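You operate a simulated robot arm through the tools that you are given. There is no shell and no other tool.

Carry out the task below with a simulated robot arm. There is one attempt and no reset: what you move stays moved.

TASK
Fit the brown divider as the order card says and close the carton.
Fine: into the slot of that number, both flaps down, the flap bar over them; the white divider stays in its rack.
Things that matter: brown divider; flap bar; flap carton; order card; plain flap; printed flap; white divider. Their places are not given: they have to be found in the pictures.

The check looks at the end state, three seconds after you hand in, the way a careful person would. Anything else that was tipped, shoved, dropped, spilled or broken makes it a failure.

THE ROBOT
A 7-joint arm with a two-finger gripper, fixed in place. Base frame: the origin is on the floor under the middle of its stand, x ahead of it, y to its left, z up; the work surface is at about z = 838. Readings come in mm, degrees, newtons and seconds.
With the tool pointing down near the work surface it reaches from about 340 to 720 mm from the base axis. Its first joint turns from -66.0 to 66.0 degrees. Payload 2.45 kg.
Tool frame: the origin (TCP) lies between the finger pads and is the grasp point; the fingertips stand 26 mm ahead of it; z points along the fingers, y is the line along which they close. The gripper opens to 96 mm; its body begins 69 mm behind the TCP.
Orientation is that of the tool frame in the base frame, as a unit quaternion [x, y, z, w]. With the fingers straight down and closing along the base's y, the tool's x points along the base's -x, its y along +y and its z along -z.

THE INTERFACE
- The arm moves only by the tool apply_moves. Its argument "deltas" is a list of rows, each an object of numbers (a shift or turn left out is 0, a gripper value left out holds the last): "fingers": the opening in per cent of the stroke, from 0 (shut) to 100 (fully open); "dx", "dy", "dz": the shift along the tool's x, y, z in cm; "ax", "ay", "az": the turn, a rotation vector about the tool's x, y, z in degrees. In form: [{"fingers": .., "dx": .., "dy": .., "dz": .., "ax": .., "ay": .., "az": ..}, ...]. A call has 1 to 20 rows; each row shifts and turns the commanded pose from where the row before left it, along the tool's axes as they then stand. A row lasts 0.2 s, in which the tool goes at most 50 mm and 8.6 degrees; a call with a longer step from one row to the next is refused whole, and so is a gripper value outside its range. Where a pose cannot be reached the arm comes as near as it can. A force on the tool above 40 N (or 10 N above the force at the start of the call, whichever is more), or a blocked arm, ends the call early, and 0.2 s more pass. Each finger travels about 50 mm/s and halts on what it meets, pressing with about 26 N; the grip force reading is that of the motor and also rises with nothing between the fingers. The clock runs only during rows and for 0.2 s after the last one: add rows that do not move to give the fingers time. The reply holds the time, the measured pose of the TCP, the force on the tool along the base axes, the opening and the grip force, in the units named above and with some noise, with the torque about the TCP (base axes, N m) and any sound that the robot's microphone picked up.
- Cameras (640 x 400 px; columns grow to the right, rows downward): "scene" is fixed at [165, -389.3, 1426.5]; the picture's right is [0.80, -0.60, 0.00], its down [-0.33, -0.44, -0.84] and it looks along [0.50, 0.67, -0.55] (base axes); focal length 246 px, centre (320, 200). "wrist" rides on the gripper at [82, 3, -98] in the tool frame; the picture's right is [-0.04, 1.00, 0.00], its down [-0.73, -0.03, -0.68] and it looks along [-0.68, -0.03, 0.73] (tool axes); focal length 256 px, centre (320, 200).
- camera(camera): a new picture of that camera. No time passes.
- point_at(camera, pixels): there is no depth. For up to 12 entries [column, row, z] of the newest picture of that camera ("zoom" is the newest enlarged one), the place [x, y] in the base frame at which the ray of that pixel passes the height z, good to about 3 mm. No time passes.
- zoom(camera, box): a new picture of the part [left, top, right, bottom] of that camera's present view, enlarged. No time passes.
- close_job(): hands the job in; it is judged then, once.

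Unless the task says otherwise, let go and move clear before handing in.

The tools are called by a JSON object that holds its "op" and its "data". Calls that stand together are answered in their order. apply_moves: Moves the arm, as the interface text tells. Its arguments: {"type":"object","properties":{"deltas":{"type":"array"}},"required":["deltas"]} The other tools are called the same way: camera (camera) takes a picture; point_at (camera, pixels) gives the place at which the rays of pixels pass given heights; zoom (camera, box) takes an enlarged picture of a part of a camera's view; close_job () hands the job in.

At the start:

```text
time: 0.0
position: [400.3, 160.9, 1317.3]
tool_rot: [0.0, 1.0, 0.0, 0.0]
force: [-0.3, 0.4, -0.3]
torque: [-0.03, -0.03, -0.01]
gripper_width: 96.1
grasp_force: 0.2
```

scene: 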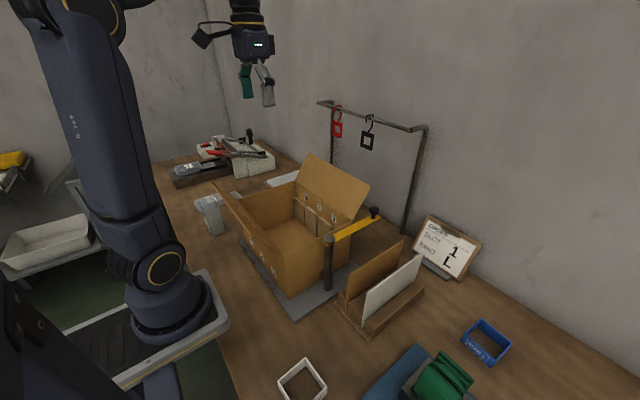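
wrist: 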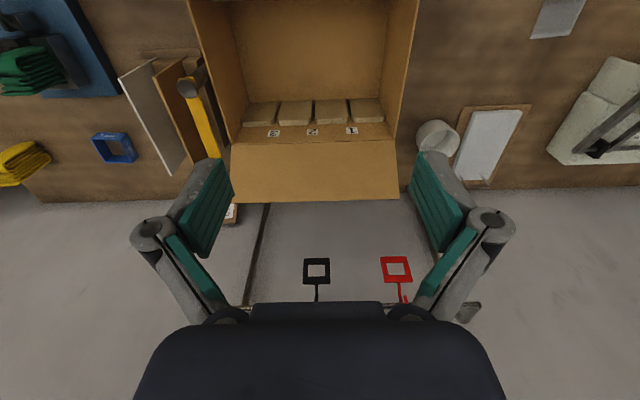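

The scene picture shows the open carton near (300,230), the rack with the brown and white dividers near (385,280), and the order card near (447,247). I'll zoom in on these before any move.

{"op": "zoom", "data": {"camera": "scene", "box": [400, 200, 500, 290]}}

{"op": "zoom", "data": {"camera": "scene", "box": [200, 140, 440, 340]}}

{"op": "zoom", "data": {"camera": "wrist", "box": [110, 0, 430, 200]}}

```text
4.44 times, centred on (450, 245) of scene
```

zoom: 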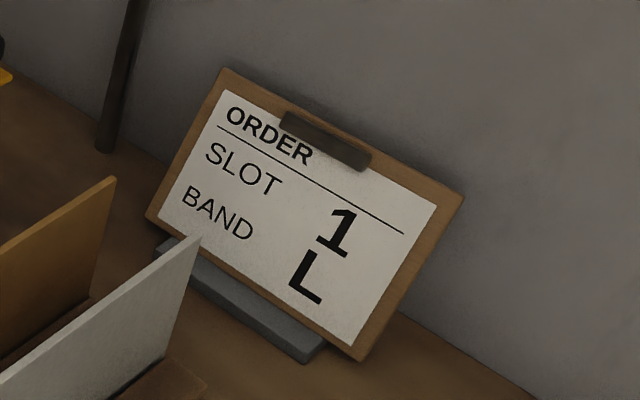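

```text
2.00 times, centred on (320, 240) of scene
```

zoom: 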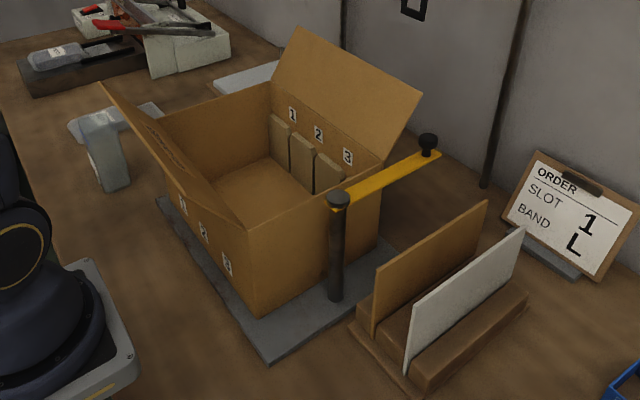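

```text
2.00 times, centred on (270, 100) of wrist
```

zoom: 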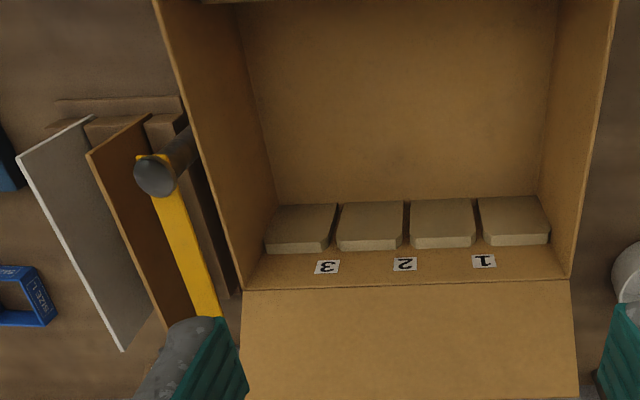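

The card reads "SLOT 1, BAND L". I'll look closer at the brown divider, the flap labels and the bar to see what "band" might mean.

{"op": "zoom", "data": {"camera": "scene", "box": [330, 225, 430, 345]}}

{"op": "zoom", "data": {"camera": "scene", "box": [270, 150, 390, 250]}}

{"op": "zoom", "data": {"camera": "scene", "box": [200, 170, 320, 320]}}

{"op": "zoom", "data": {"camera": "wrist", "box": [110, 50, 240, 200]}}

{"op": "zoom", "data": {"camera": "scene", "box": [310, 90, 430, 170]}}

```text
3.33 times, centred on (380, 285) of scene
```

zoom: 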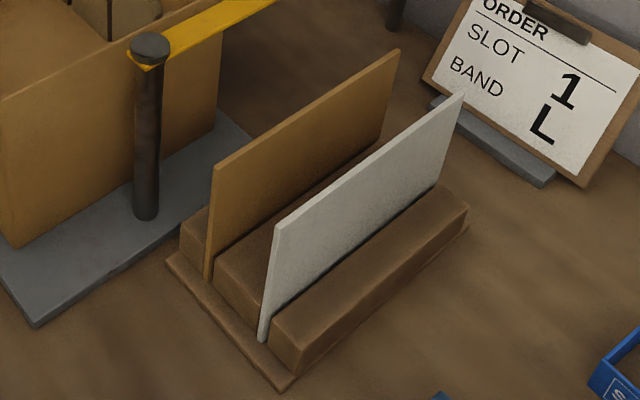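

```text
4.00 times, centred on (330, 200) of scene
```

zoom: 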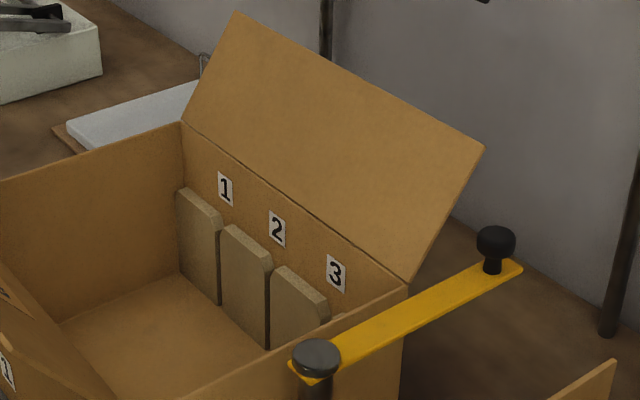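

```text
2.67 times, centred on (260, 245) of scene
```

zoom: 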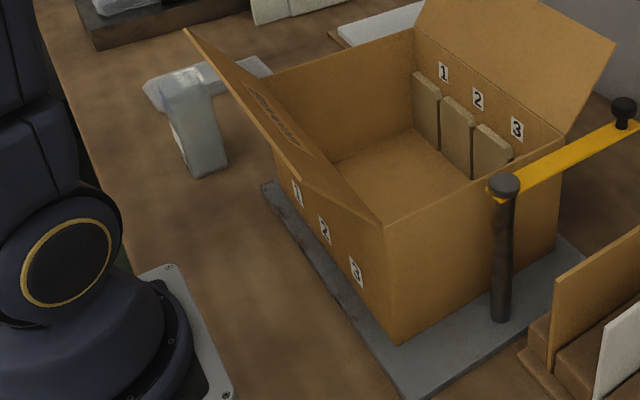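

```text
2.67 times, centred on (175, 125) of wrist
```

zoom: 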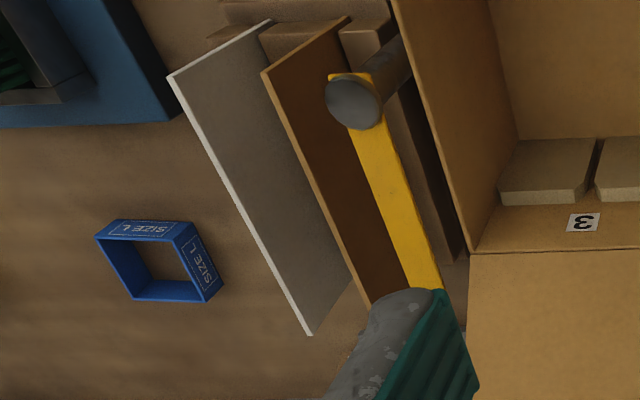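

```text
5.00 times, centred on (370, 130) of scene
```

zoom: 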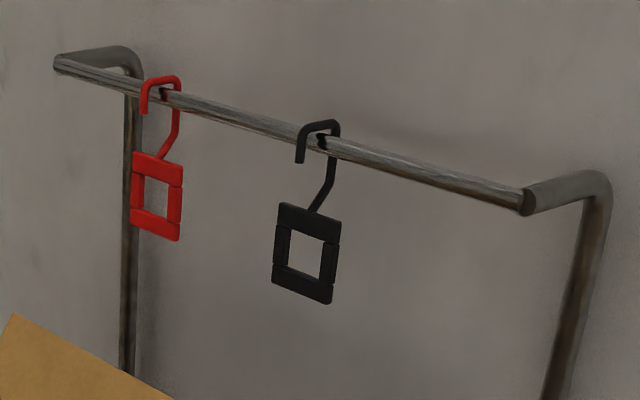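

The card's slot is 1; "band L" matches the blue SIZE L loop, which isn't part of this task. Next I'll measure the carton, bar and rack by taking rays at guessed heights.

{"op": "point_at", "data": {"camera": "scene", "pixels": [[290, 298.5, 838], [290, 298.5, 848], [283.6, 253.2, 960], [283.6, 253.2, 980], [283.6, 253.2, 1000], [283.6, 253.2, 1020], [295.6, 321, 838], [295.6, 321, 848], [349.5, 265, 848], [371, 222, 1000], [371, 222, 980], [371, 222, 1020]]}}

{"op": "point_at", "data": {"camera": "wrist", "pixels": [[188, 85, 1000], [188, 85, 1020], [188, 85, 1050], [405, 139, 980], [405, 139, 1000], [405, 139, 1020], [232, 145, 980], [232, 145, 1000], [232, 145, 1020], [292, 126, 980], [331, 124, 980], [368, 122, 980]]}}

```text
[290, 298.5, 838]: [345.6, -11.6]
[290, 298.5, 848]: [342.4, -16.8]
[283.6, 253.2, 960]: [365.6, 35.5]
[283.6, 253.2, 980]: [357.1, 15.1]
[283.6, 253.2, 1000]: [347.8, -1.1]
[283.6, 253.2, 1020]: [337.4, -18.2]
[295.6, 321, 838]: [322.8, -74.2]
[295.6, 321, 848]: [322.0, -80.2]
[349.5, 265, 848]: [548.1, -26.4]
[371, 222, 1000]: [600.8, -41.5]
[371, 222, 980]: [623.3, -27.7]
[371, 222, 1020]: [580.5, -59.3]
```

```text
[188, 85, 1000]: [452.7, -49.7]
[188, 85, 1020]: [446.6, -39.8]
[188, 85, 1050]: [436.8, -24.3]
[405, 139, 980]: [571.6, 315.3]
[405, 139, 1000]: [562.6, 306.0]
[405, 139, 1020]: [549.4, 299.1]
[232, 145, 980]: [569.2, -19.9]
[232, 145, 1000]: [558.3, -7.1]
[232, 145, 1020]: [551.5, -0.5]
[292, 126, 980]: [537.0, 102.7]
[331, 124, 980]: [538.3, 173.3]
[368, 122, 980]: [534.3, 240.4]
```

The carton seems to span about x 340–552, y 0–281, with its rim near z 1018. I'll now triangulate the dividers, post and knob from both views (brown top corners at scene (348,275) and (404,240), wrist (154,77) and (194,164)).

{"op": "point_at", "data": {"camera": "scene", "pixels": [[347.9, 275.4, 940], [347.9, 275.4, 960], [347.9, 275.4, 980], [404, 240, 940], [404, 240, 960], [404, 240, 980], [367.1, 293.4, 960], [422.6, 252.9, 960], [346.1, 308.4, 850], [328.5, 288.5, 848], [329, 238, 1030], [374, 210, 1040]]}}

{"op": "point_at", "data": {"camera": "wrist", "pixels": [[153.6, 77, 940], [153.6, 77, 960], [153.6, 77, 980], [194.5, 164.3, 940], [194.5, 164.3, 960], [194.5, 164.3, 980], [118, 78, 960], [171.3, 175.6, 960], [188, 86, 1030], [188, 86, 1010], [232.5, 144, 1018], [395, 138.5, 1018]]}}

```text
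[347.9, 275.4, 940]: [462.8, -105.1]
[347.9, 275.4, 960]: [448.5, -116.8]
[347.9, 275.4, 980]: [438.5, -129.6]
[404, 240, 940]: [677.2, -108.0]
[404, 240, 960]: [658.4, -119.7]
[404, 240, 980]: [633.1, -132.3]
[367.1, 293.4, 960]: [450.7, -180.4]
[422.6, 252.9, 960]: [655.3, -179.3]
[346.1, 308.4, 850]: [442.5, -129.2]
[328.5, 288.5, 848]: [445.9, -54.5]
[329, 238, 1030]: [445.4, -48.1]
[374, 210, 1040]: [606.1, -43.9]
```

```text
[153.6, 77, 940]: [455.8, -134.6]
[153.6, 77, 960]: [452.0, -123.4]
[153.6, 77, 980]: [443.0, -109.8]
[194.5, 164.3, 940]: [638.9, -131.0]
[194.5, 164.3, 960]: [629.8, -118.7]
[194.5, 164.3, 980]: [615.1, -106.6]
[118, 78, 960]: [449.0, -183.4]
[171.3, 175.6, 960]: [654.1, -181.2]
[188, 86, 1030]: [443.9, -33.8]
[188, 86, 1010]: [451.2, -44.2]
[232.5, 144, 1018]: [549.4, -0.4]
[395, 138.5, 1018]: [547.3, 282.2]
```

The brown divider is at y≈-120, x 450–655, top z≈962. The white one is at y≈-182, and the post is at (446,-50). The bar comes close beside the gripper's path, so I'll look at the gripper's shape and the bar.

{"op": "zoom", "data": {"camera": "scene", "box": [180, 0, 300, 120]}}

{"op": "zoom", "data": {"camera": "scene", "box": [310, 195, 400, 295]}}

```text
3.33 times, centred on (240, 60) of scene
```

zoom: 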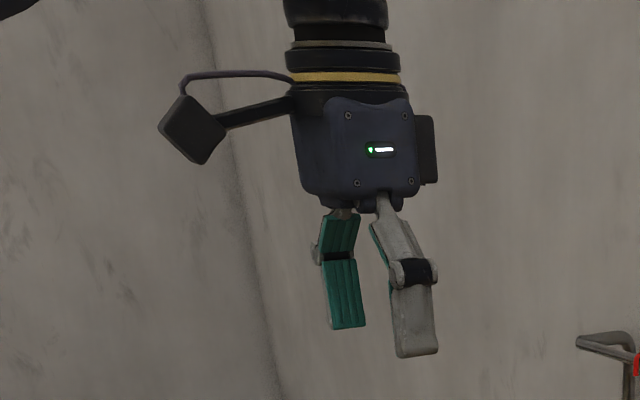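

```text
4.00 times, centred on (355, 245) of scene
```

zoom: 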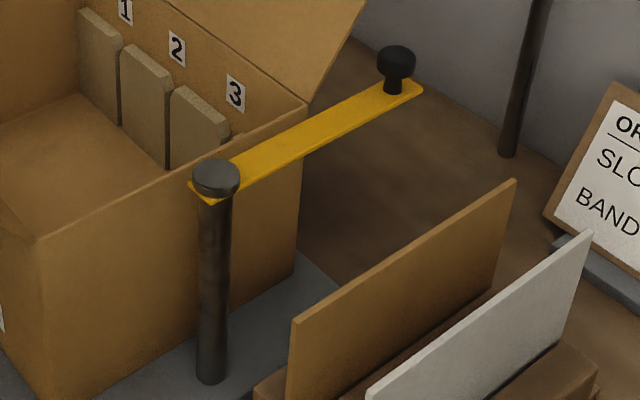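

The gripper body looks about 80 mm wide, so it should pass the bar with roughly 10 mm to spare if the fingers aren't opened wide. I'll check where the hanging rail and the far flap's free edge are before moving.

{"op": "point_at", "data": {"camera": "scene", "pixels": [[404, 233, 838], [425, 127, 1150], [425, 127, 1200], [425, 127, 1250], [309.2, 153, 1080], [309.2, 153, 1110], [309.2, 153, 1140], [371.2, 187, 1080], [371.2, 187, 1110], [371.2, 187, 1140], [214, 181, 1100], [283, 232, 1080]]}}

{"op": "point_at", "data": {"camera": "wrist", "pixels": [[230, 199, 1060], [230, 199, 1080], [230, 199, 1100], [230, 199, 1120], [398.5, 199, 1060], [398.5, 199, 1080], [398.5, 199, 1100], [398.5, 199, 1120], [316, 300, 1200], [405, 300, 1200], [316, 300, 1150], [405, 300, 1150]]}}

```text
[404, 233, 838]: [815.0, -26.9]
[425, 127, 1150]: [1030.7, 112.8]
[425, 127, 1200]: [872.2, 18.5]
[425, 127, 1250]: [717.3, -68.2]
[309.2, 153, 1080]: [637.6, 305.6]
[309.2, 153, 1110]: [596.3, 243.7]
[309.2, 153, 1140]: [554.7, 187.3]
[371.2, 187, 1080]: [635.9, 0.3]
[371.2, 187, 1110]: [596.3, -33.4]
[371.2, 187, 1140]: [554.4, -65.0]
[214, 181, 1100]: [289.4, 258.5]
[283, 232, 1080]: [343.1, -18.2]
```

```text
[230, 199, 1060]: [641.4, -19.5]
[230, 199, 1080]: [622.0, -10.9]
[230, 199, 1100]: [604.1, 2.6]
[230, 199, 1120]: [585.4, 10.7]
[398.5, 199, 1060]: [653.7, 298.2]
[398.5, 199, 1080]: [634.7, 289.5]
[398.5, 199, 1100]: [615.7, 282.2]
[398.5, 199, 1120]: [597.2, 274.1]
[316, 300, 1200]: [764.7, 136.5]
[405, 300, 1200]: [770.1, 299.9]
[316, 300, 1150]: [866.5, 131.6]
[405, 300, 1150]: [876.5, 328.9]
```

The far flap's free edge is near x 630, z 1085, and the rail is well back at x≈800. The path over the rack is clear, so I'll move the gripper above the brown divider with the fingers at about 40%, stop at z≈1150 and look again.

{"op": "apply_moves", "data": {"deltas": [{"fingers": 40, "dx": -2.2, "dy": -4.0}, {"dx": -2.2, "dy": -4.0}, {"dx": -2.2, "dy": -4.0}, {"dx": -2.2, "dy": -4.0}, {"dx": -2.2, "dy": -4.0}, {"dx": -2.2, "dy": -4.0}, {"dx": -2.0, "dy": -4.1}, {"dz": 4.2}, {"dz": 4.2}, {"dz": 4.2}, {"dz": 4.1}, {}]}}

{"op": "camera", "data": {"camera": "scene"}}

{"op": "camera", "data": {"camera": "wrist"}}

```text
time: 2.6
position: [553.5, -122.5, 1149.0]
tool_rot: [0.0, 1.0, 0.0, -0.001]
force: [0.2, 0.0, -0.6]
torque: [0.02, 0.0, -0.01]
gripper_width: 38.3
grasp_force: 0.1
```

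```text
taken
```

scene: 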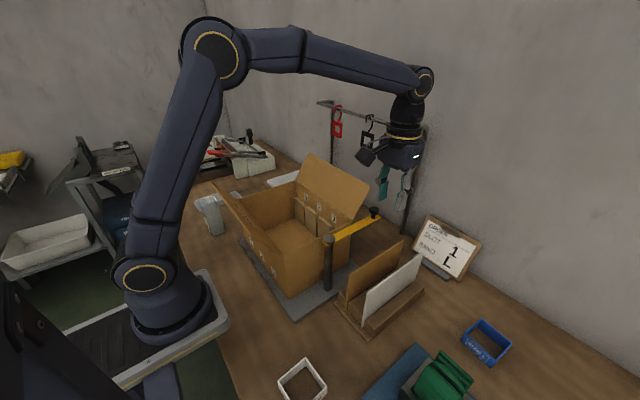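

```text
taken
```

wrist: 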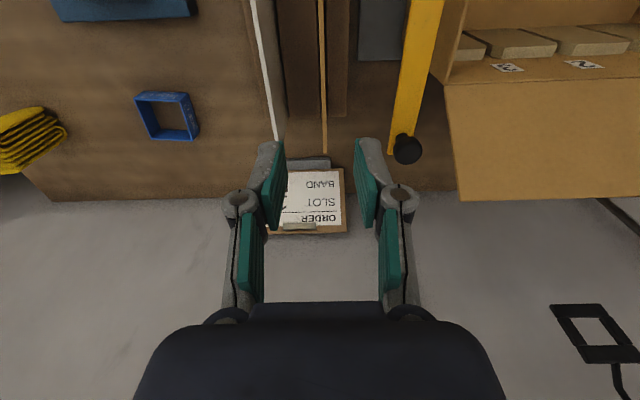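

The gripper now hangs over the rack, and the brown edge runs from about (321,0) to (326,150), nearly centred. I'll zoom in to measure its y precisely, along with the bar.

{"op": "zoom", "data": {"camera": "wrist", "box": [220, 0, 460, 170]}}

{"op": "zoom", "data": {"camera": "scene", "box": [310, 120, 450, 320]}}

{"op": "point_at", "data": {"camera": "wrist", "pixels": [[321.5, 10, 962], [323, 75, 962], [325.5, 150, 962], [268, 70, 962], [276, 138, 962], [428, 10, 1025], [400, 140, 1025], [407, 150, 1045], [444, 10, 1018]]}}

```text
2.35 times, centred on (340, 85) of wrist
```

zoom: 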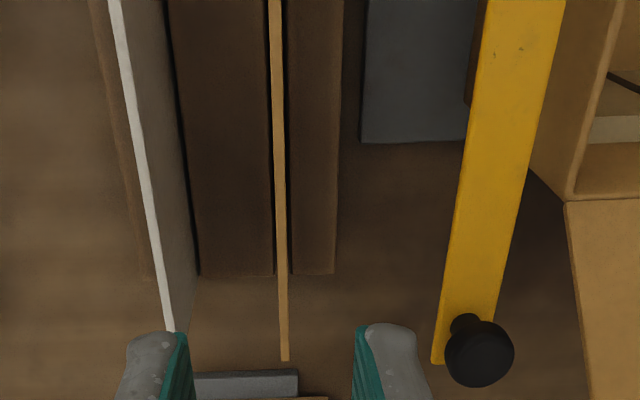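

```text
2.00 times, centred on (380, 220) of scene
```

zoom: 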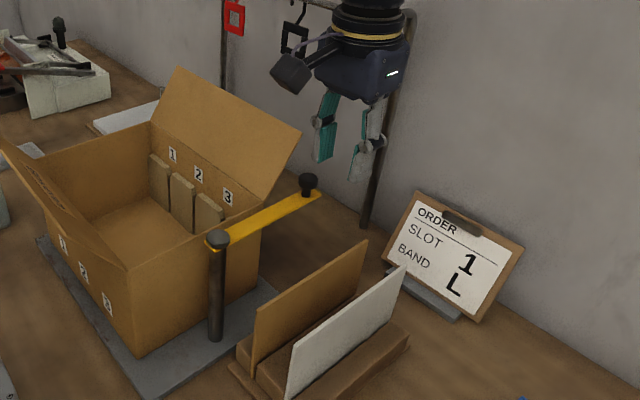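

```text
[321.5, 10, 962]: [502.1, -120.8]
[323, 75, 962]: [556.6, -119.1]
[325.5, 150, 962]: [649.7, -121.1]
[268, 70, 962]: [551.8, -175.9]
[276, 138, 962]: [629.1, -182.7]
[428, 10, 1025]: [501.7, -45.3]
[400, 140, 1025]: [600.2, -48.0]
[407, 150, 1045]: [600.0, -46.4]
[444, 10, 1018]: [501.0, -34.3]
```

Measurements agree: the brown edge is at y≈-120.5 and runs to x≈653, and the bar's near edge is at about y -59. I'll shift 2 mm in y and descend to z≈1000 to check clearances.

{"op": "apply_moves", "data": {"deltas": [{"dx": 0.15, "dy": 0.2, "dz": 3.0}, {"dz": 4.0}, {"dz": 4.0}, {"dz": 3.9}, {}]}}

{"op": "camera", "data": {"camera": "scene"}}

{"op": "camera", "data": {"camera": "wrist"}}

{"op": "zoom", "data": {"camera": "scene", "box": [320, 170, 440, 310]}}

```text
time: 3.8
position: [552.4, -118.4, 1000.3]
tool_rot: [0.0, 1.0, 0.0, 0.0]
force: [-0.4, -0.9, 0.4]
torque: [-0.01, 0.03, 0.03]
gripper_width: 38.2
grasp_force: 0.0
```

```text
taken
```

scene: 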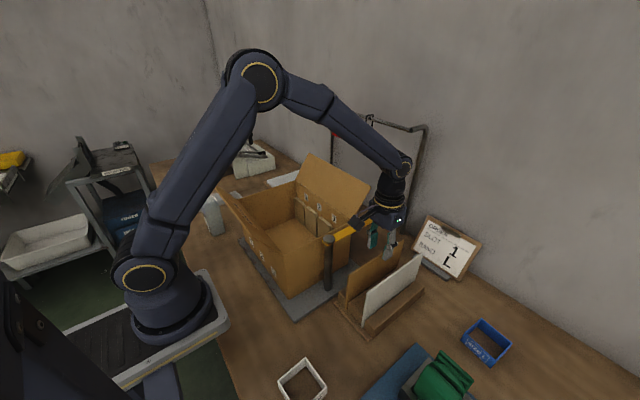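

```text
taken
```

wrist: 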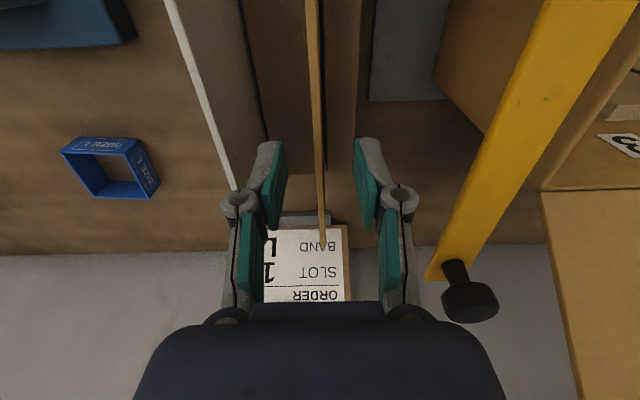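

```text
2.86 times, centred on (380, 240) of scene
```

zoom: 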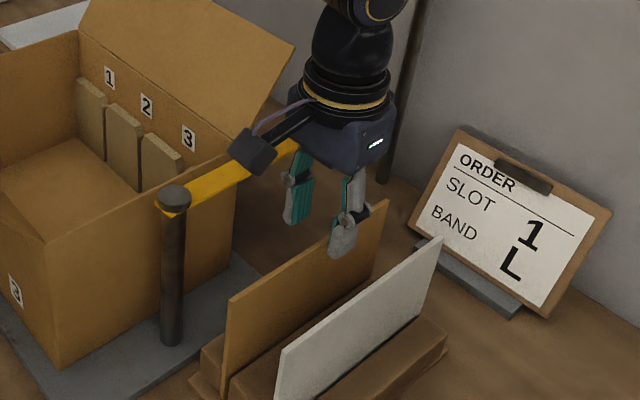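

The fingers straddle the brown edge (314,50)–(322,200) with room on both sides, and the bar at (540,100) is clear of the body. I'll check the edge's y once more before going down.

{"op": "point_at", "data": {"camera": "wrist", "pixels": [[313, 20, 962], [317, 100, 962], [320, 170, 962], [323, 240, 962], [205, 120, 962]]}}

{"op": "zoom", "data": {"camera": "wrist", "box": [220, 0, 420, 250]}}

```text
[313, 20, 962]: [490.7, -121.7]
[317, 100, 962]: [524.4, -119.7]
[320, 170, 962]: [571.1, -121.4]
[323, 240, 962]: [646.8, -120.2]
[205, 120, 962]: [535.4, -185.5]
```

```text
1.60 times, centred on (320, 125) of wrist
```

zoom: 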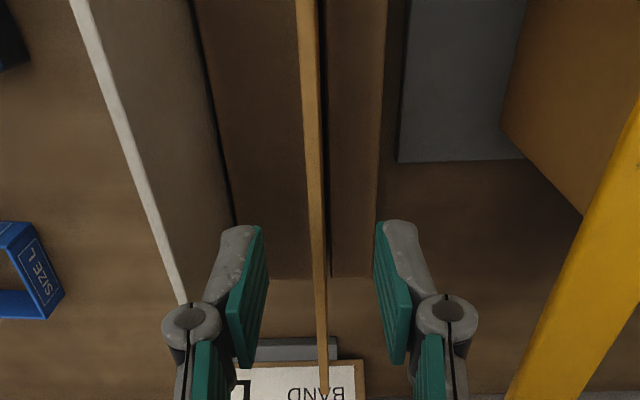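

The divider's edge averages y≈-120.7 and the tool is at about -118.4, so I'll shift 2 mm and lower to z≈947 to straddle its top edge.

{"op": "apply_moves", "data": {"deltas": [{"dy": -0.2, "dz": 1.3}, {"dz": 2.0}, {"dz": 2.0}, {}]}}

{"op": "zoom", "data": {"camera": "scene", "box": [320, 170, 440, 310]}}

{"op": "camera", "data": {"camera": "wrist"}}

```text
time: 4.8
position: [550.6, -119.8, 947.8]
tool_rot: [0.0, 1.0, -0.001, 0.0]
force: [-0.4, 0.2, 0.8]
torque: [0.02, 0.07, 0.01]
gripper_width: 38.4
grasp_force: 0.0
```

```text
2.86 times, centred on (380, 240) of scene
```

zoom: 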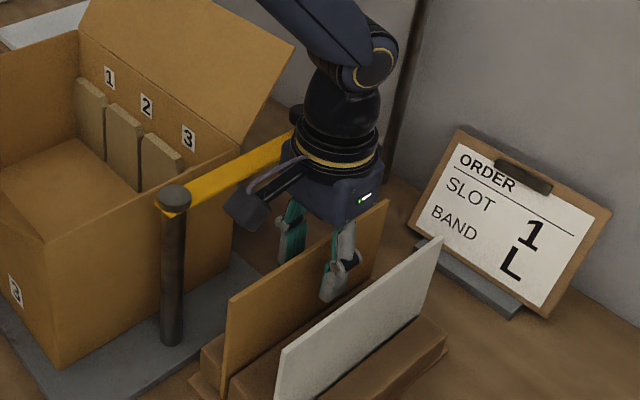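

```text
taken
```

wrist: 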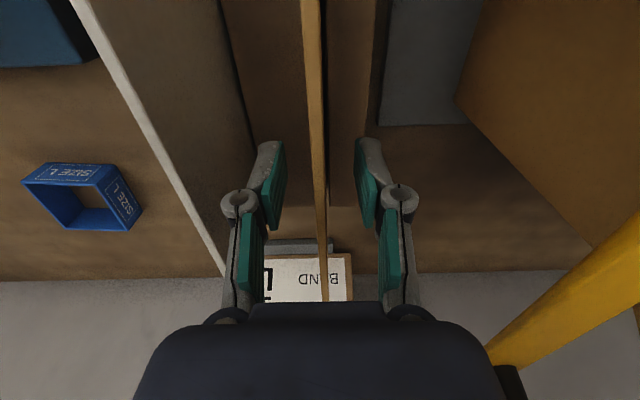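

The fingers straddle the divider with no contact force, so I'll close the grip now.

{"op": "apply_moves", "data": {"deltas": [{"fingers": 0}, {}, {}, {}, {}]}}

{"op": "zoom", "data": {"camera": "scene", "box": [320, 170, 440, 310]}}

{"op": "camera", "data": {"camera": "wrist"}}

```text
time: 6.0
position: [550.6, -120.3, 948.0]
tool_rot: [0.0, 1.0, 0.0, 0.0]
force: [0.1, 0.1, -0.2]
torque: [0.0, 0.02, 0.0]
gripper_width: 6.3
grasp_force: 26.4
```

```text
2.86 times, centred on (380, 240) of scene
```

zoom: 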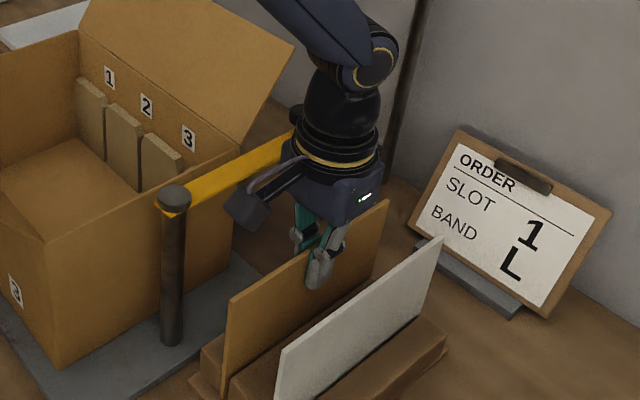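

```text
taken
```

wrist: 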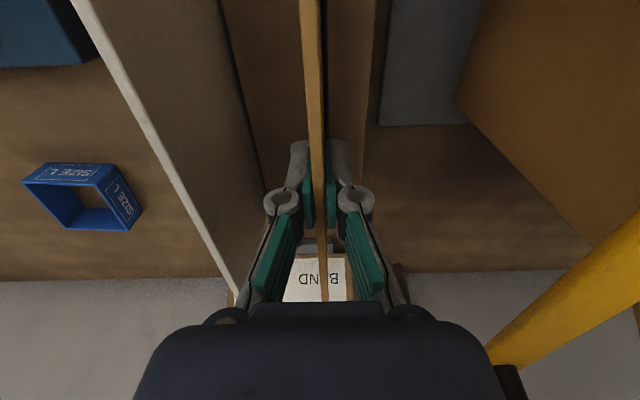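

The grip reads 6.3 mm at 26 N, so the divider is held. I'll lift it slowly straight up out of the rack.

{"op": "apply_moves", "data": {"deltas": [{"dz": -1.5}, {"dz": -2.0}, {"dz": -2.5}, {"dz": -3.0}, {}]}}

{"op": "zoom", "data": {"camera": "scene", "box": [310, 120, 450, 320]}}

```text
time: 7.2
position: [550.7, -120.8, 1039.7]
tool_rot: [0.0, 1.0, 0.0, -0.001]
force: [-0.6, 0.6, 0.3]
torque: [-0.02, 0.01, -0.02]
gripper_width: 5.9
grasp_force: 25.5
```

```text
2.00 times, centred on (380, 220) of scene
```

zoom: 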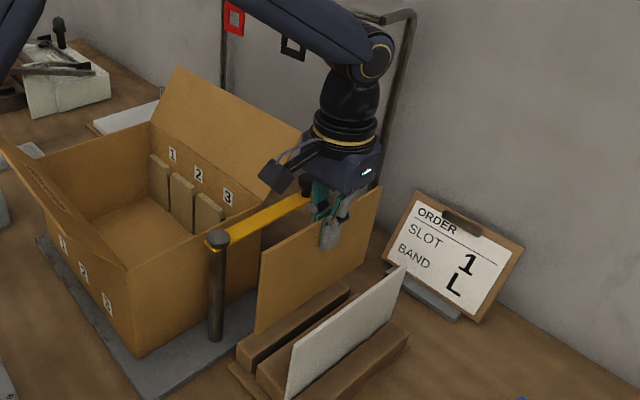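

The divider has left the rack cleanly and hangs level. I'll measure its height now (near bottom corner at scene (348,286.5), near top corner at (351,246.5)).

{"op": "point_at", "data": {"camera": "scene", "pixels": [[348, 286.5, 900], [348, 286.5, 920], [348, 286.5, 940], [351, 246.5, 1040], [351, 246.5, 1060], [351, 246.5, 1080], [410, 214, 1040], [410, 214, 1060]]}}

{"op": "zoom", "data": {"camera": "scene", "box": [330, 190, 430, 310]}}

```text
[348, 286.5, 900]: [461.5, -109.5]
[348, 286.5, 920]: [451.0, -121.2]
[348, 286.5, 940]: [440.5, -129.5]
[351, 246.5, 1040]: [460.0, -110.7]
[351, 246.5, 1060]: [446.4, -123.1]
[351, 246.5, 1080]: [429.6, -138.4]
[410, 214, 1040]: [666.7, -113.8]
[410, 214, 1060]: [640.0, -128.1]
```

```text
3.33 times, centred on (380, 250) of scene
```

zoom: 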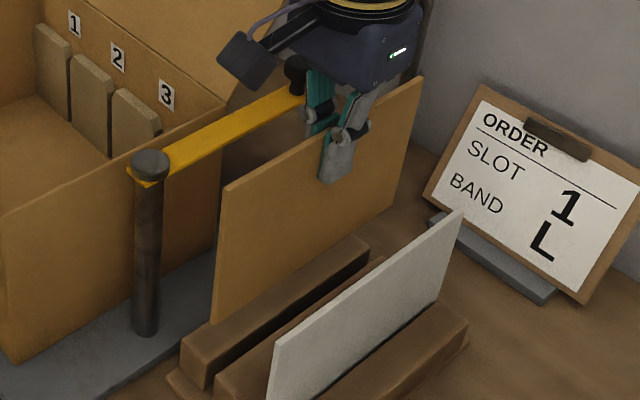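

The divider's bottom hangs about 115–120 mm below the TCP. I'll raise it to z≈1250, above all flap edges, then move towards the carton and stop off to one side to look at slot 1 from above.

{"op": "apply_moves", "data": {"deltas": [{"dz": -4.2}, {"dz": -4.2}, {"dz": -4.2}, {"dz": -4.2}, {"dz": -4.2}, {"dx": 2.7, "dy": 3.3}, {"dx": 2.7, "dy": 3.3}, {"dx": 2.7, "dy": 3.3}, {"dx": 2.7, "dy": 3.3}, {"dx": 2.7, "dy": 3.3}, {"dx": 2.6, "dy": 3.5}, {}]}}

{"op": "camera", "data": {"camera": "scene"}}

{"op": "camera", "data": {"camera": "wrist"}}

```text
time: 9.8
position: [390.7, 82.0, 1250.7]
tool_rot: [0.0, 1.0, 0.0, 0.0]
force: [-0.3, -0.6, 0.4]
torque: [-0.02, -0.02, 0.02]
gripper_width: 5.9
grasp_force: 26.1
```

```text
taken
```

scene: 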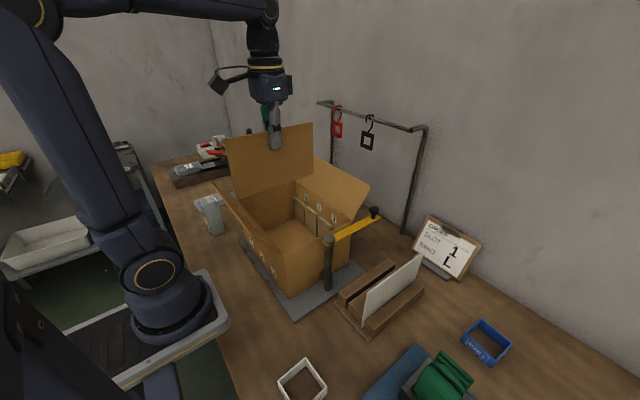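

```text
taken
```

wrist: 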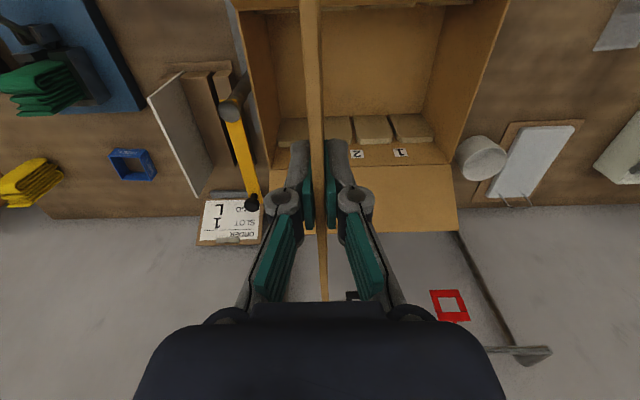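

Slot 1's label is at about (400,153) in the wrist view, with its gap just above it, and the near rim shows along the top row. I'll zoom in on the carton.

{"op": "zoom", "data": {"camera": "wrist", "box": [320, 90, 480, 190]}}

{"op": "zoom", "data": {"camera": "wrist", "box": [220, 0, 520, 170]}}

```text
4.00 times, centred on (400, 140) of wrist
```

zoom: 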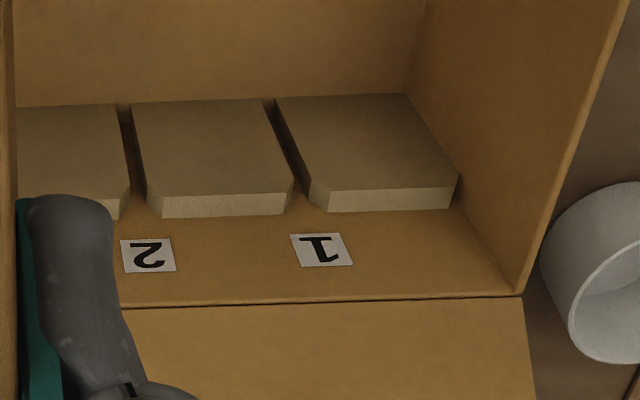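

```text
2.13 times, centred on (370, 85) of wrist
```

zoom: 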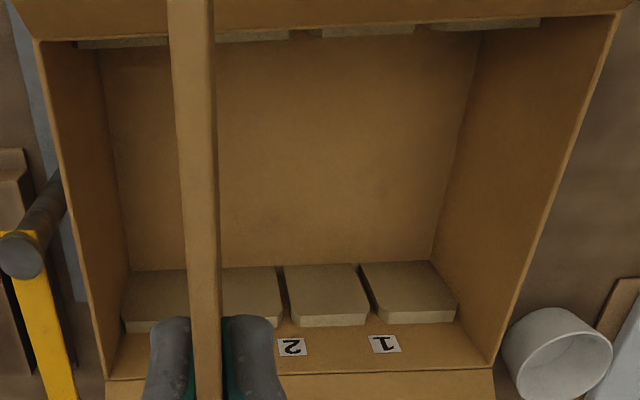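

The near wall has matching guide blocks along the top of this zoom. I'll compute the rim lines and the slot 1 gap from these two pictures.

{"op": "point_at", "data": {"camera": "zoom", "pixels": [[45, 40, 1018], [300, 29, 1018], [612, 13, 1018], [107, 380, 1018], [490, 370, 1018], [365, 264, 853], [374, 310, 985], [280, 264, 853], [284, 318, 985], [302, 33, 985], [420, 27, 985], [300, 5, 1020]]}}

{"op": "point_at", "data": {"camera": "wrist", "pixels": [[387.5, 116.2, 853], [394.5, 138.7, 985], [400.5, 152.5, 1000], [450, 163.2, 1018], [350, 166.7, 1018], [351.5, 117, 853], [357, 141, 985]]}}

```text
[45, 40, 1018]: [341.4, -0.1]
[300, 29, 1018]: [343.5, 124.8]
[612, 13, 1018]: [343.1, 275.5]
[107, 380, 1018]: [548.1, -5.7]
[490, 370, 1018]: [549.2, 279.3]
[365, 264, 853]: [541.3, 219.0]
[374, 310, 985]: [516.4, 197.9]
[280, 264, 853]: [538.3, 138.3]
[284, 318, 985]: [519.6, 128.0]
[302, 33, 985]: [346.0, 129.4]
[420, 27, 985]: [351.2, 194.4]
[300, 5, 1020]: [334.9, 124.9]
```

```text
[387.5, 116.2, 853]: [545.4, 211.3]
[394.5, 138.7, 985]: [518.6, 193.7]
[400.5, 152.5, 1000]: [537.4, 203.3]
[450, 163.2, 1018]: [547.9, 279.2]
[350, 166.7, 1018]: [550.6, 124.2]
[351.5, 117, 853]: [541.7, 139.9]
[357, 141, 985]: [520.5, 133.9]
```

Slot 1 is at y≈204, and the carton's inner x range is about 343–549 (centre 446). I need the divider's x extents relative to the tool, so I'll zoom in on it in both views.

{"op": "zoom", "data": {"camera": "scene", "box": [210, 90, 330, 210]}}

{"op": "zoom", "data": {"camera": "wrist", "box": [270, 240, 370, 320]}}

```text
3.33 times, centred on (270, 150) of scene
```

zoom: 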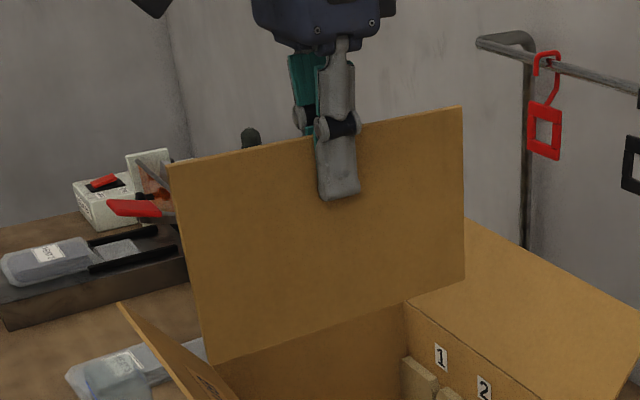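

```text
5.00 times, centred on (320, 280) of wrist
```

zoom: 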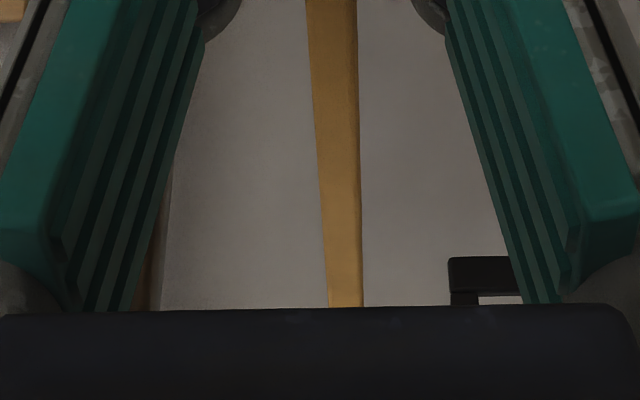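

From the scene corners, the divider spans about x 290.6–497 while the tool is at 390.7, so its centre sits about 3 mm beyond the tool in x. Its bottom is 120 mm below the tool. I'll go to x≈443.5, y≈204 and lower until the bottom is just above the rim.

{"op": "apply_moves", "data": {"deltas": [{"dx": -1.32, "dy": 3.05}, {"dx": -1.32, "dy": 3.05}, {"dx": -1.32, "dy": 3.05}, {"dx": -1.32, "dy": 3.05}, {}, {"dz": 3.0}, {"dz": 3.0}, {"dz": 2.0}, {}, {}, {}]}}

{"op": "camera", "data": {"camera": "scene"}}

{"op": "camera", "data": {"camera": "wrist"}}

```text
time: 12.2
position: [443.4, 201.5, 1166.4]
tool_rot: [0.0, 1.0, -0.001, 0.0]
force: [0.0, 0.2, -0.3]
torque: [-0.02, 0.05, -0.01]
gripper_width: 6.1
grasp_force: 25.2
```

```text
taken
```

scene: 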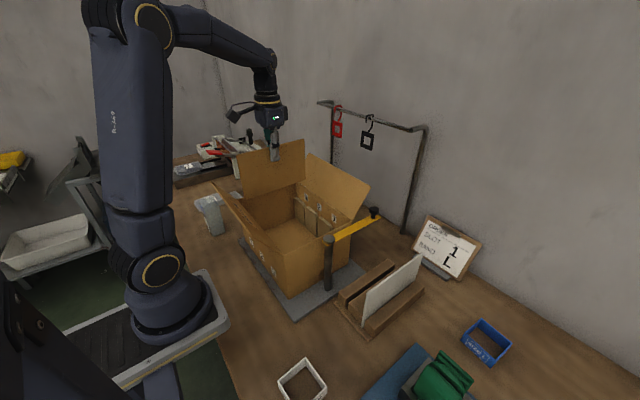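

```text
taken
```

wrist: 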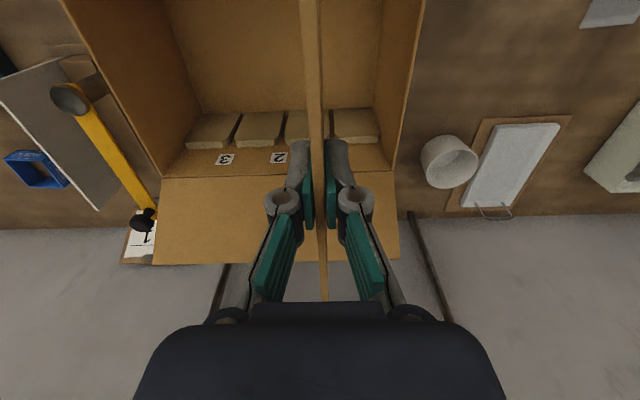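

The divider hangs just above the carton, with the tool reading y 201.5. I'll zoom in on the divider's ends in the scene, and on the far slots in the wrist view.

{"op": "zoom", "data": {"camera": "scene", "box": [215, 125, 345, 245]}}

{"op": "zoom", "data": {"camera": "wrist", "box": [240, 60, 400, 180]}}

```text
3.33 times, centred on (280, 185) of scene
```

zoom: 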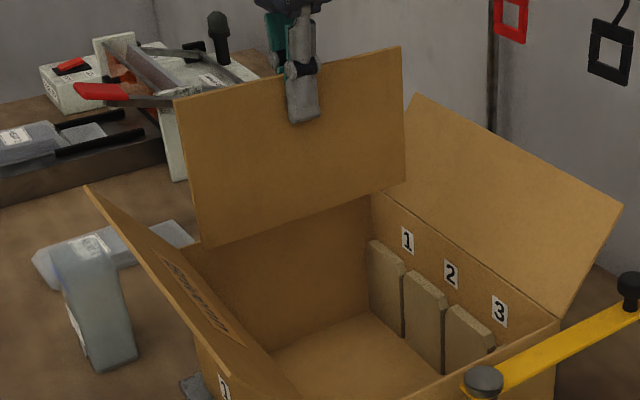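

```text
3.33 times, centred on (320, 120) of wrist
```

zoom: 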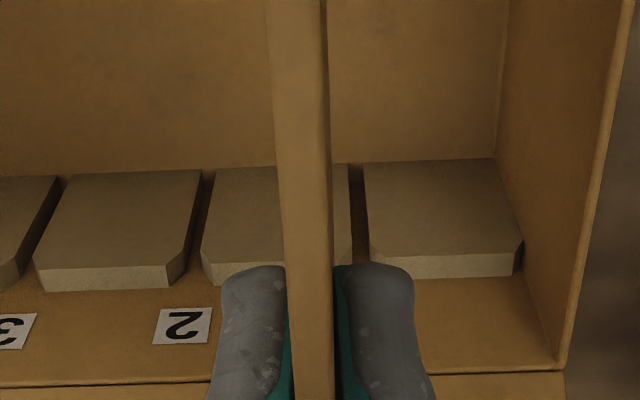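

Triangulating the rim and post again gives a rim height nearer z≈1003, a carton centre of x≈450 and slot 1 at y≈211. I'll shift there, lower so the bottom edge is about 10 mm above the rim, and look again.

{"op": "apply_moves", "data": {"deltas": [{"dx": -0.3, "dy": 0.95}, {"dz": 1.7}, {"dz": 1.5}, {}, {}, {}]}}

{"op": "zoom", "data": {"camera": "scene", "box": [215, 125, 345, 245]}}

{"op": "zoom", "data": {"camera": "wrist", "box": [240, 60, 400, 180]}}

```text
time: 13.6
position: [446.3, 211.5, 1135.6]
tool_rot: [0.0, 1.0, -0.001, 0.0]
force: [-0.9, -0.6, -0.3]
torque: [-0.01, -0.01, 0.01]
gripper_width: 6.0
grasp_force: 25.9
```

```text
3.33 times, centred on (280, 185) of scene
```

zoom: 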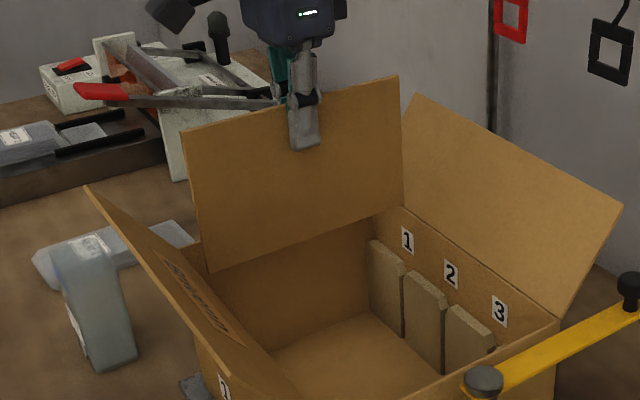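

```text
3.33 times, centred on (320, 120) of wrist
```

zoom: 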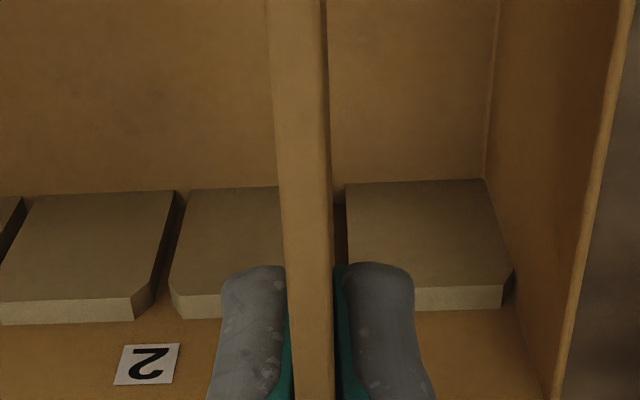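

In the wrist zoom, the divider's right face lies about 3 mm left of the slot 1 gap centre, and the scene corners put the divider's centre at x≈450.3. I'll shift +1.5 mm in x and +3 mm in y, then lower slowly past the rim while watching the force.

{"op": "apply_moves", "data": {"deltas": [{"dx": -0.15, "dy": 0.3}, {"dz": 0.6}, {"dz": 0.6}, {"dz": 0.6}, {"dz": 0.5}, {}, {}]}}

{"op": "zoom", "data": {"camera": "scene", "box": [215, 125, 345, 245]}}

{"op": "zoom", "data": {"camera": "wrist", "box": [240, 60, 400, 180]}}

```text
time: 15.2
position: [447.1, 211.9, 1113.8]
tool_rot: [0.0, 1.0, 0.0, 0.0]
force: [0.2, 0.0, 0.3]
torque: [0.01, 0.02, 0.03]
gripper_width: 5.7
grasp_force: 26.0
```

```text
3.33 times, centred on (280, 185) of scene
```

zoom: 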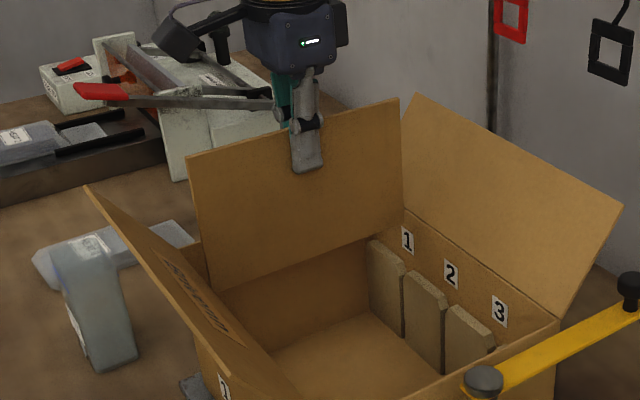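

```text
3.33 times, centred on (320, 120) of wrist
```

zoom: 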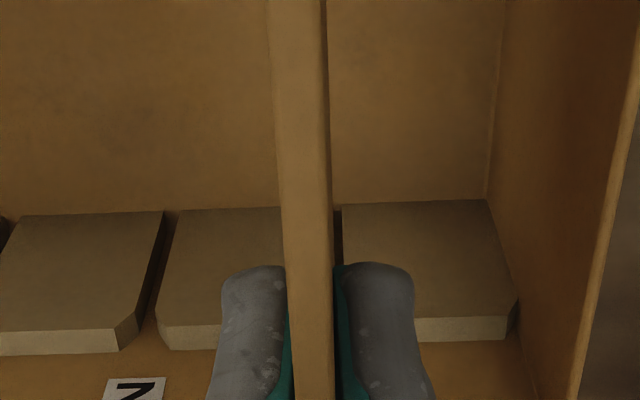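

There's no contact yet (force about 0) and the bottom edge should be just under the rim. Slot 1's right-hand block edge at (343,205) puts the slot centre about 1–2 mm further in y, so I'll nudge 1.5 mm and keep lowering slowly.

{"op": "apply_moves", "data": {"deltas": [{"dy": 0.15, "dz": 0.6}, {"dz": 0.8}, {"dz": 0.8}, {"dz": 0.8}, {}, {}]}}

{"op": "zoom", "data": {"camera": "scene", "box": [215, 145, 345, 265]}}

{"op": "zoom", "data": {"camera": "wrist", "box": [240, 60, 400, 180]}}

```text
time: 16.6
position: [447.1, 214.8, 1082.1]
tool_rot: [0.0, 1.0, 0.0, 0.0]
force: [-1.0, -0.6, -0.5]
torque: [0.0, 0.02, -0.01]
gripper_width: 5.9
grasp_force: 26.2
```

```text
3.33 times, centred on (280, 205) of scene
```

zoom: 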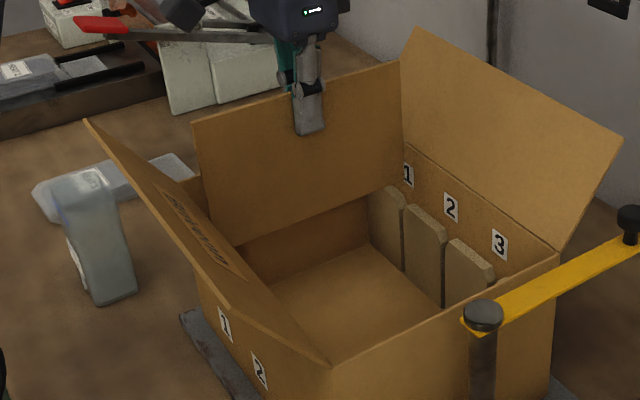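

```text
3.33 times, centred on (320, 120) of wrist
```

zoom: 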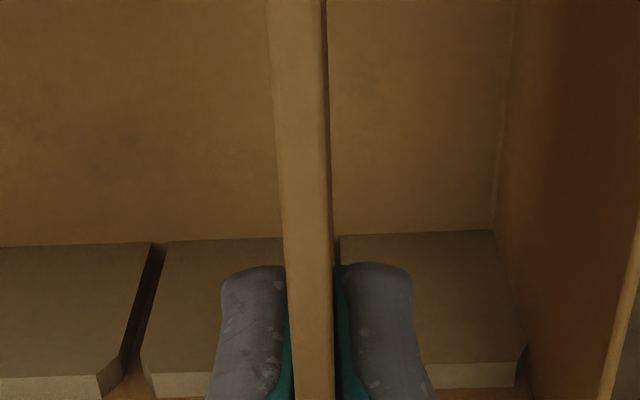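

The divider is inside the carton, clear of both end walls, and now lines up with slot 1 (right block edge at (340,235)). I'll keep lowering it into the guide.

{"op": "apply_moves", "data": {"deltas": [{"dz": 0.6}, {"dz": 0.6}, {"dz": 0.6}, {"dz": 0.6}, {"dz": 0.6}, {"dz": 0.6}, {}, {}]}}

{"op": "zoom", "data": {"camera": "scene", "box": [215, 145, 345, 265]}}

{"op": "zoom", "data": {"camera": "wrist", "box": [240, 60, 400, 180]}}

```text
time: 18.4
position: [447.0, 215.3, 1048.5]
tool_rot: [0.0, 1.0, 0.001, 0.0]
force: [-0.3, 0.0, -1.7]
torque: [0.01, -0.01, 0.05]
gripper_width: 6.2
grasp_force: 26.6
```

```text
3.33 times, centred on (280, 205) of scene
```

zoom: 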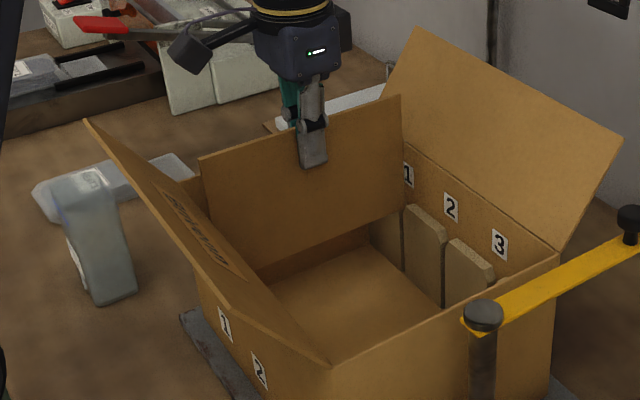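

```text
3.33 times, centred on (320, 120) of wrist
```

zoom: 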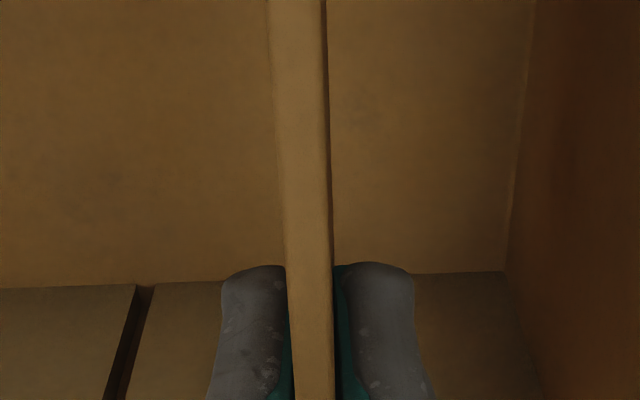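

Almost no resistance so far (1.7 N), with the bottom edge around z 927 entering the guides. I'll continue lowering.

{"op": "apply_moves", "data": {"deltas": [{"dz": 0.6}, {"dz": 0.6}, {"dz": 0.6}, {"dz": 0.6}, {"dz": 0.6}, {"dz": 0.6}, {}, {}]}}

{"op": "zoom", "data": {"camera": "scene", "box": [215, 145, 345, 265]}}

{"op": "camera", "data": {"camera": "wrist"}}

```text
time: 20.2
position: [447.6, 214.8, 1009.8]
tool_rot: [0.0, 1.0, 0.0, 0.0]
force: [0.2, 0.2, -1.0]
torque: [-0.01, 0.04, 0.01]
gripper_width: 5.7
grasp_force: 26.2
```

```text
3.33 times, centred on (280, 205) of scene
```

zoom: 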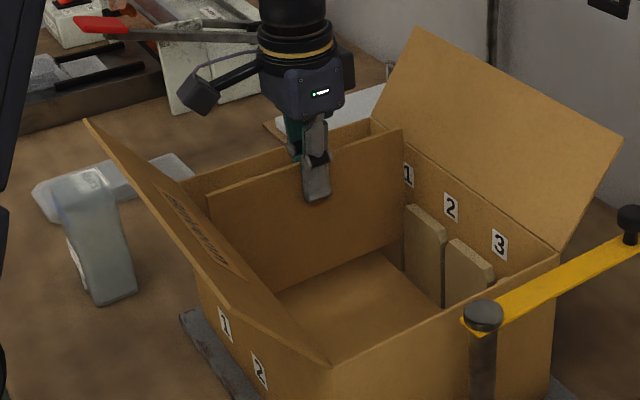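

```text
taken
```

wrist: 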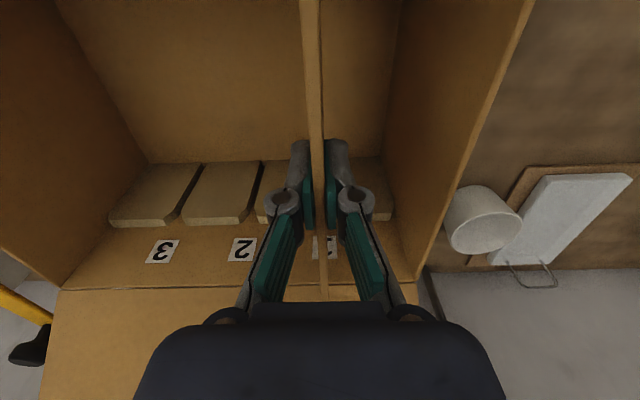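

The divider sits in line with label "1" at (325,245) and slides freely. I'll lower the last 40 mm gently until it touches the floor.

{"op": "apply_moves", "data": {"deltas": [{"dz": 0.6}, {"dz": 0.6}, {"dz": 0.6}, {"dz": 0.6}, {"dz": 0.4}, {}, {}]}}

{"op": "zoom", "data": {"camera": "scene", "box": [215, 145, 345, 265]}}

{"op": "zoom", "data": {"camera": "wrist", "box": [240, 60, 440, 310]}}

```text
time: 21.8
position: [447.1, 215.8, 983.9]
tool_rot: [0.0, 1.0, 0.0, -0.001]
force: [0.7, 0.7, -0.9]
torque: [0.01, -0.02, -0.01]
gripper_width: 6.0
grasp_force: 25.8
```

```text
3.33 times, centred on (280, 205) of scene
```

zoom: 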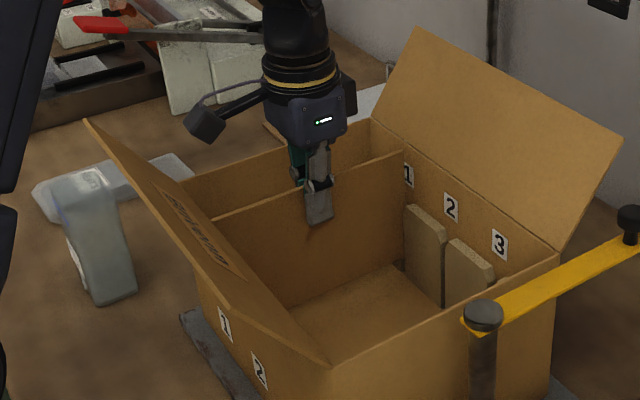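

```text
1.60 times, centred on (340, 185) of wrist
```

zoom: 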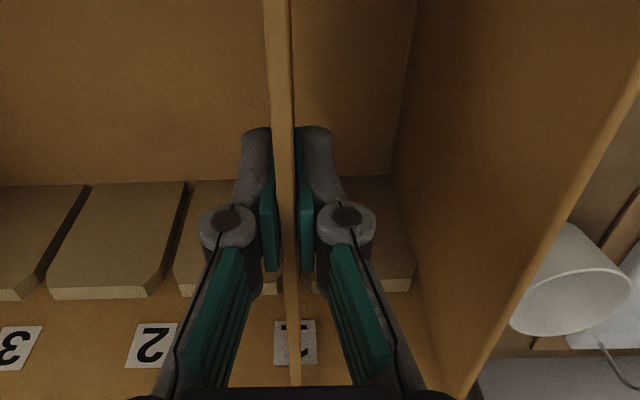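

There's still no contact, with the bottom at about z 863. I'll continue in 3 mm steps until the floor registers.

{"op": "apply_moves", "data": {"deltas": [{"dz": 0.3}, {"dz": 0.3}, {"dz": 0.3}, {}, {}]}}

```text
time: 23.0
position: [447.1, 215.4, 973.9]
tool_rot: [-0.002, 1.0, 0.0, 0.0]
force: [-1.1, -0.2, -0.5]
torque: [0.03, -0.03, 0.01]
gripper_width: 6.1
grasp_force: 26.3
```

{"op": "apply_moves", "data": {"deltas": [{"dz": 0.3}, {"dz": 0.3}, {}, {}]}}

{"op": "zoom", "data": {"camera": "scene", "box": [235, 180, 325, 260]}}

```text
time: 24.0
position: [448.1, 214.9, 968.6]
tool_rot: [0.001, 1.0, 0.0, 0.0]
force: [0.7, 0.7, -0.4]
torque: [-0.02, -0.01, 0.01]
gripper_width: 6.0
grasp_force: 25.8
```

```text
5.00 times, centred on (280, 220) of scene
```

zoom: 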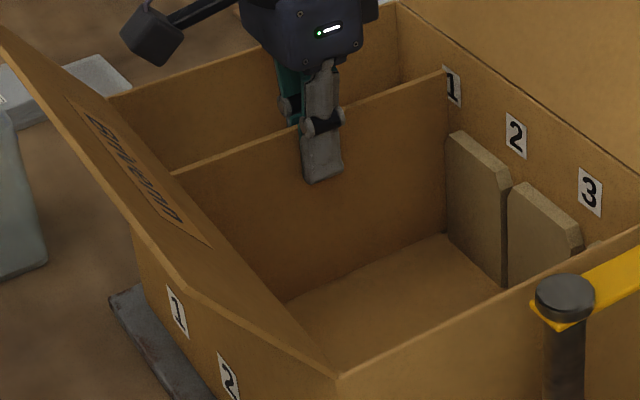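

No contact force yet at z 968.6, though the lower edge looks very close to the floor. I'll take a few more small steps.

{"op": "apply_moves", "data": {"deltas": [{"dz": 0.3}, {"dz": 0.3}, {}, {}]}}

```text
time: 25.0
position: [447.2, 215.1, 962.6]
tool_rot: [0.0, 1.0, 0.0, 0.0]
force: [-0.1, -0.1, -0.9]
torque: [-0.01, -0.01, 0.0]
gripper_width: 6.1
grasp_force: 25.6
```

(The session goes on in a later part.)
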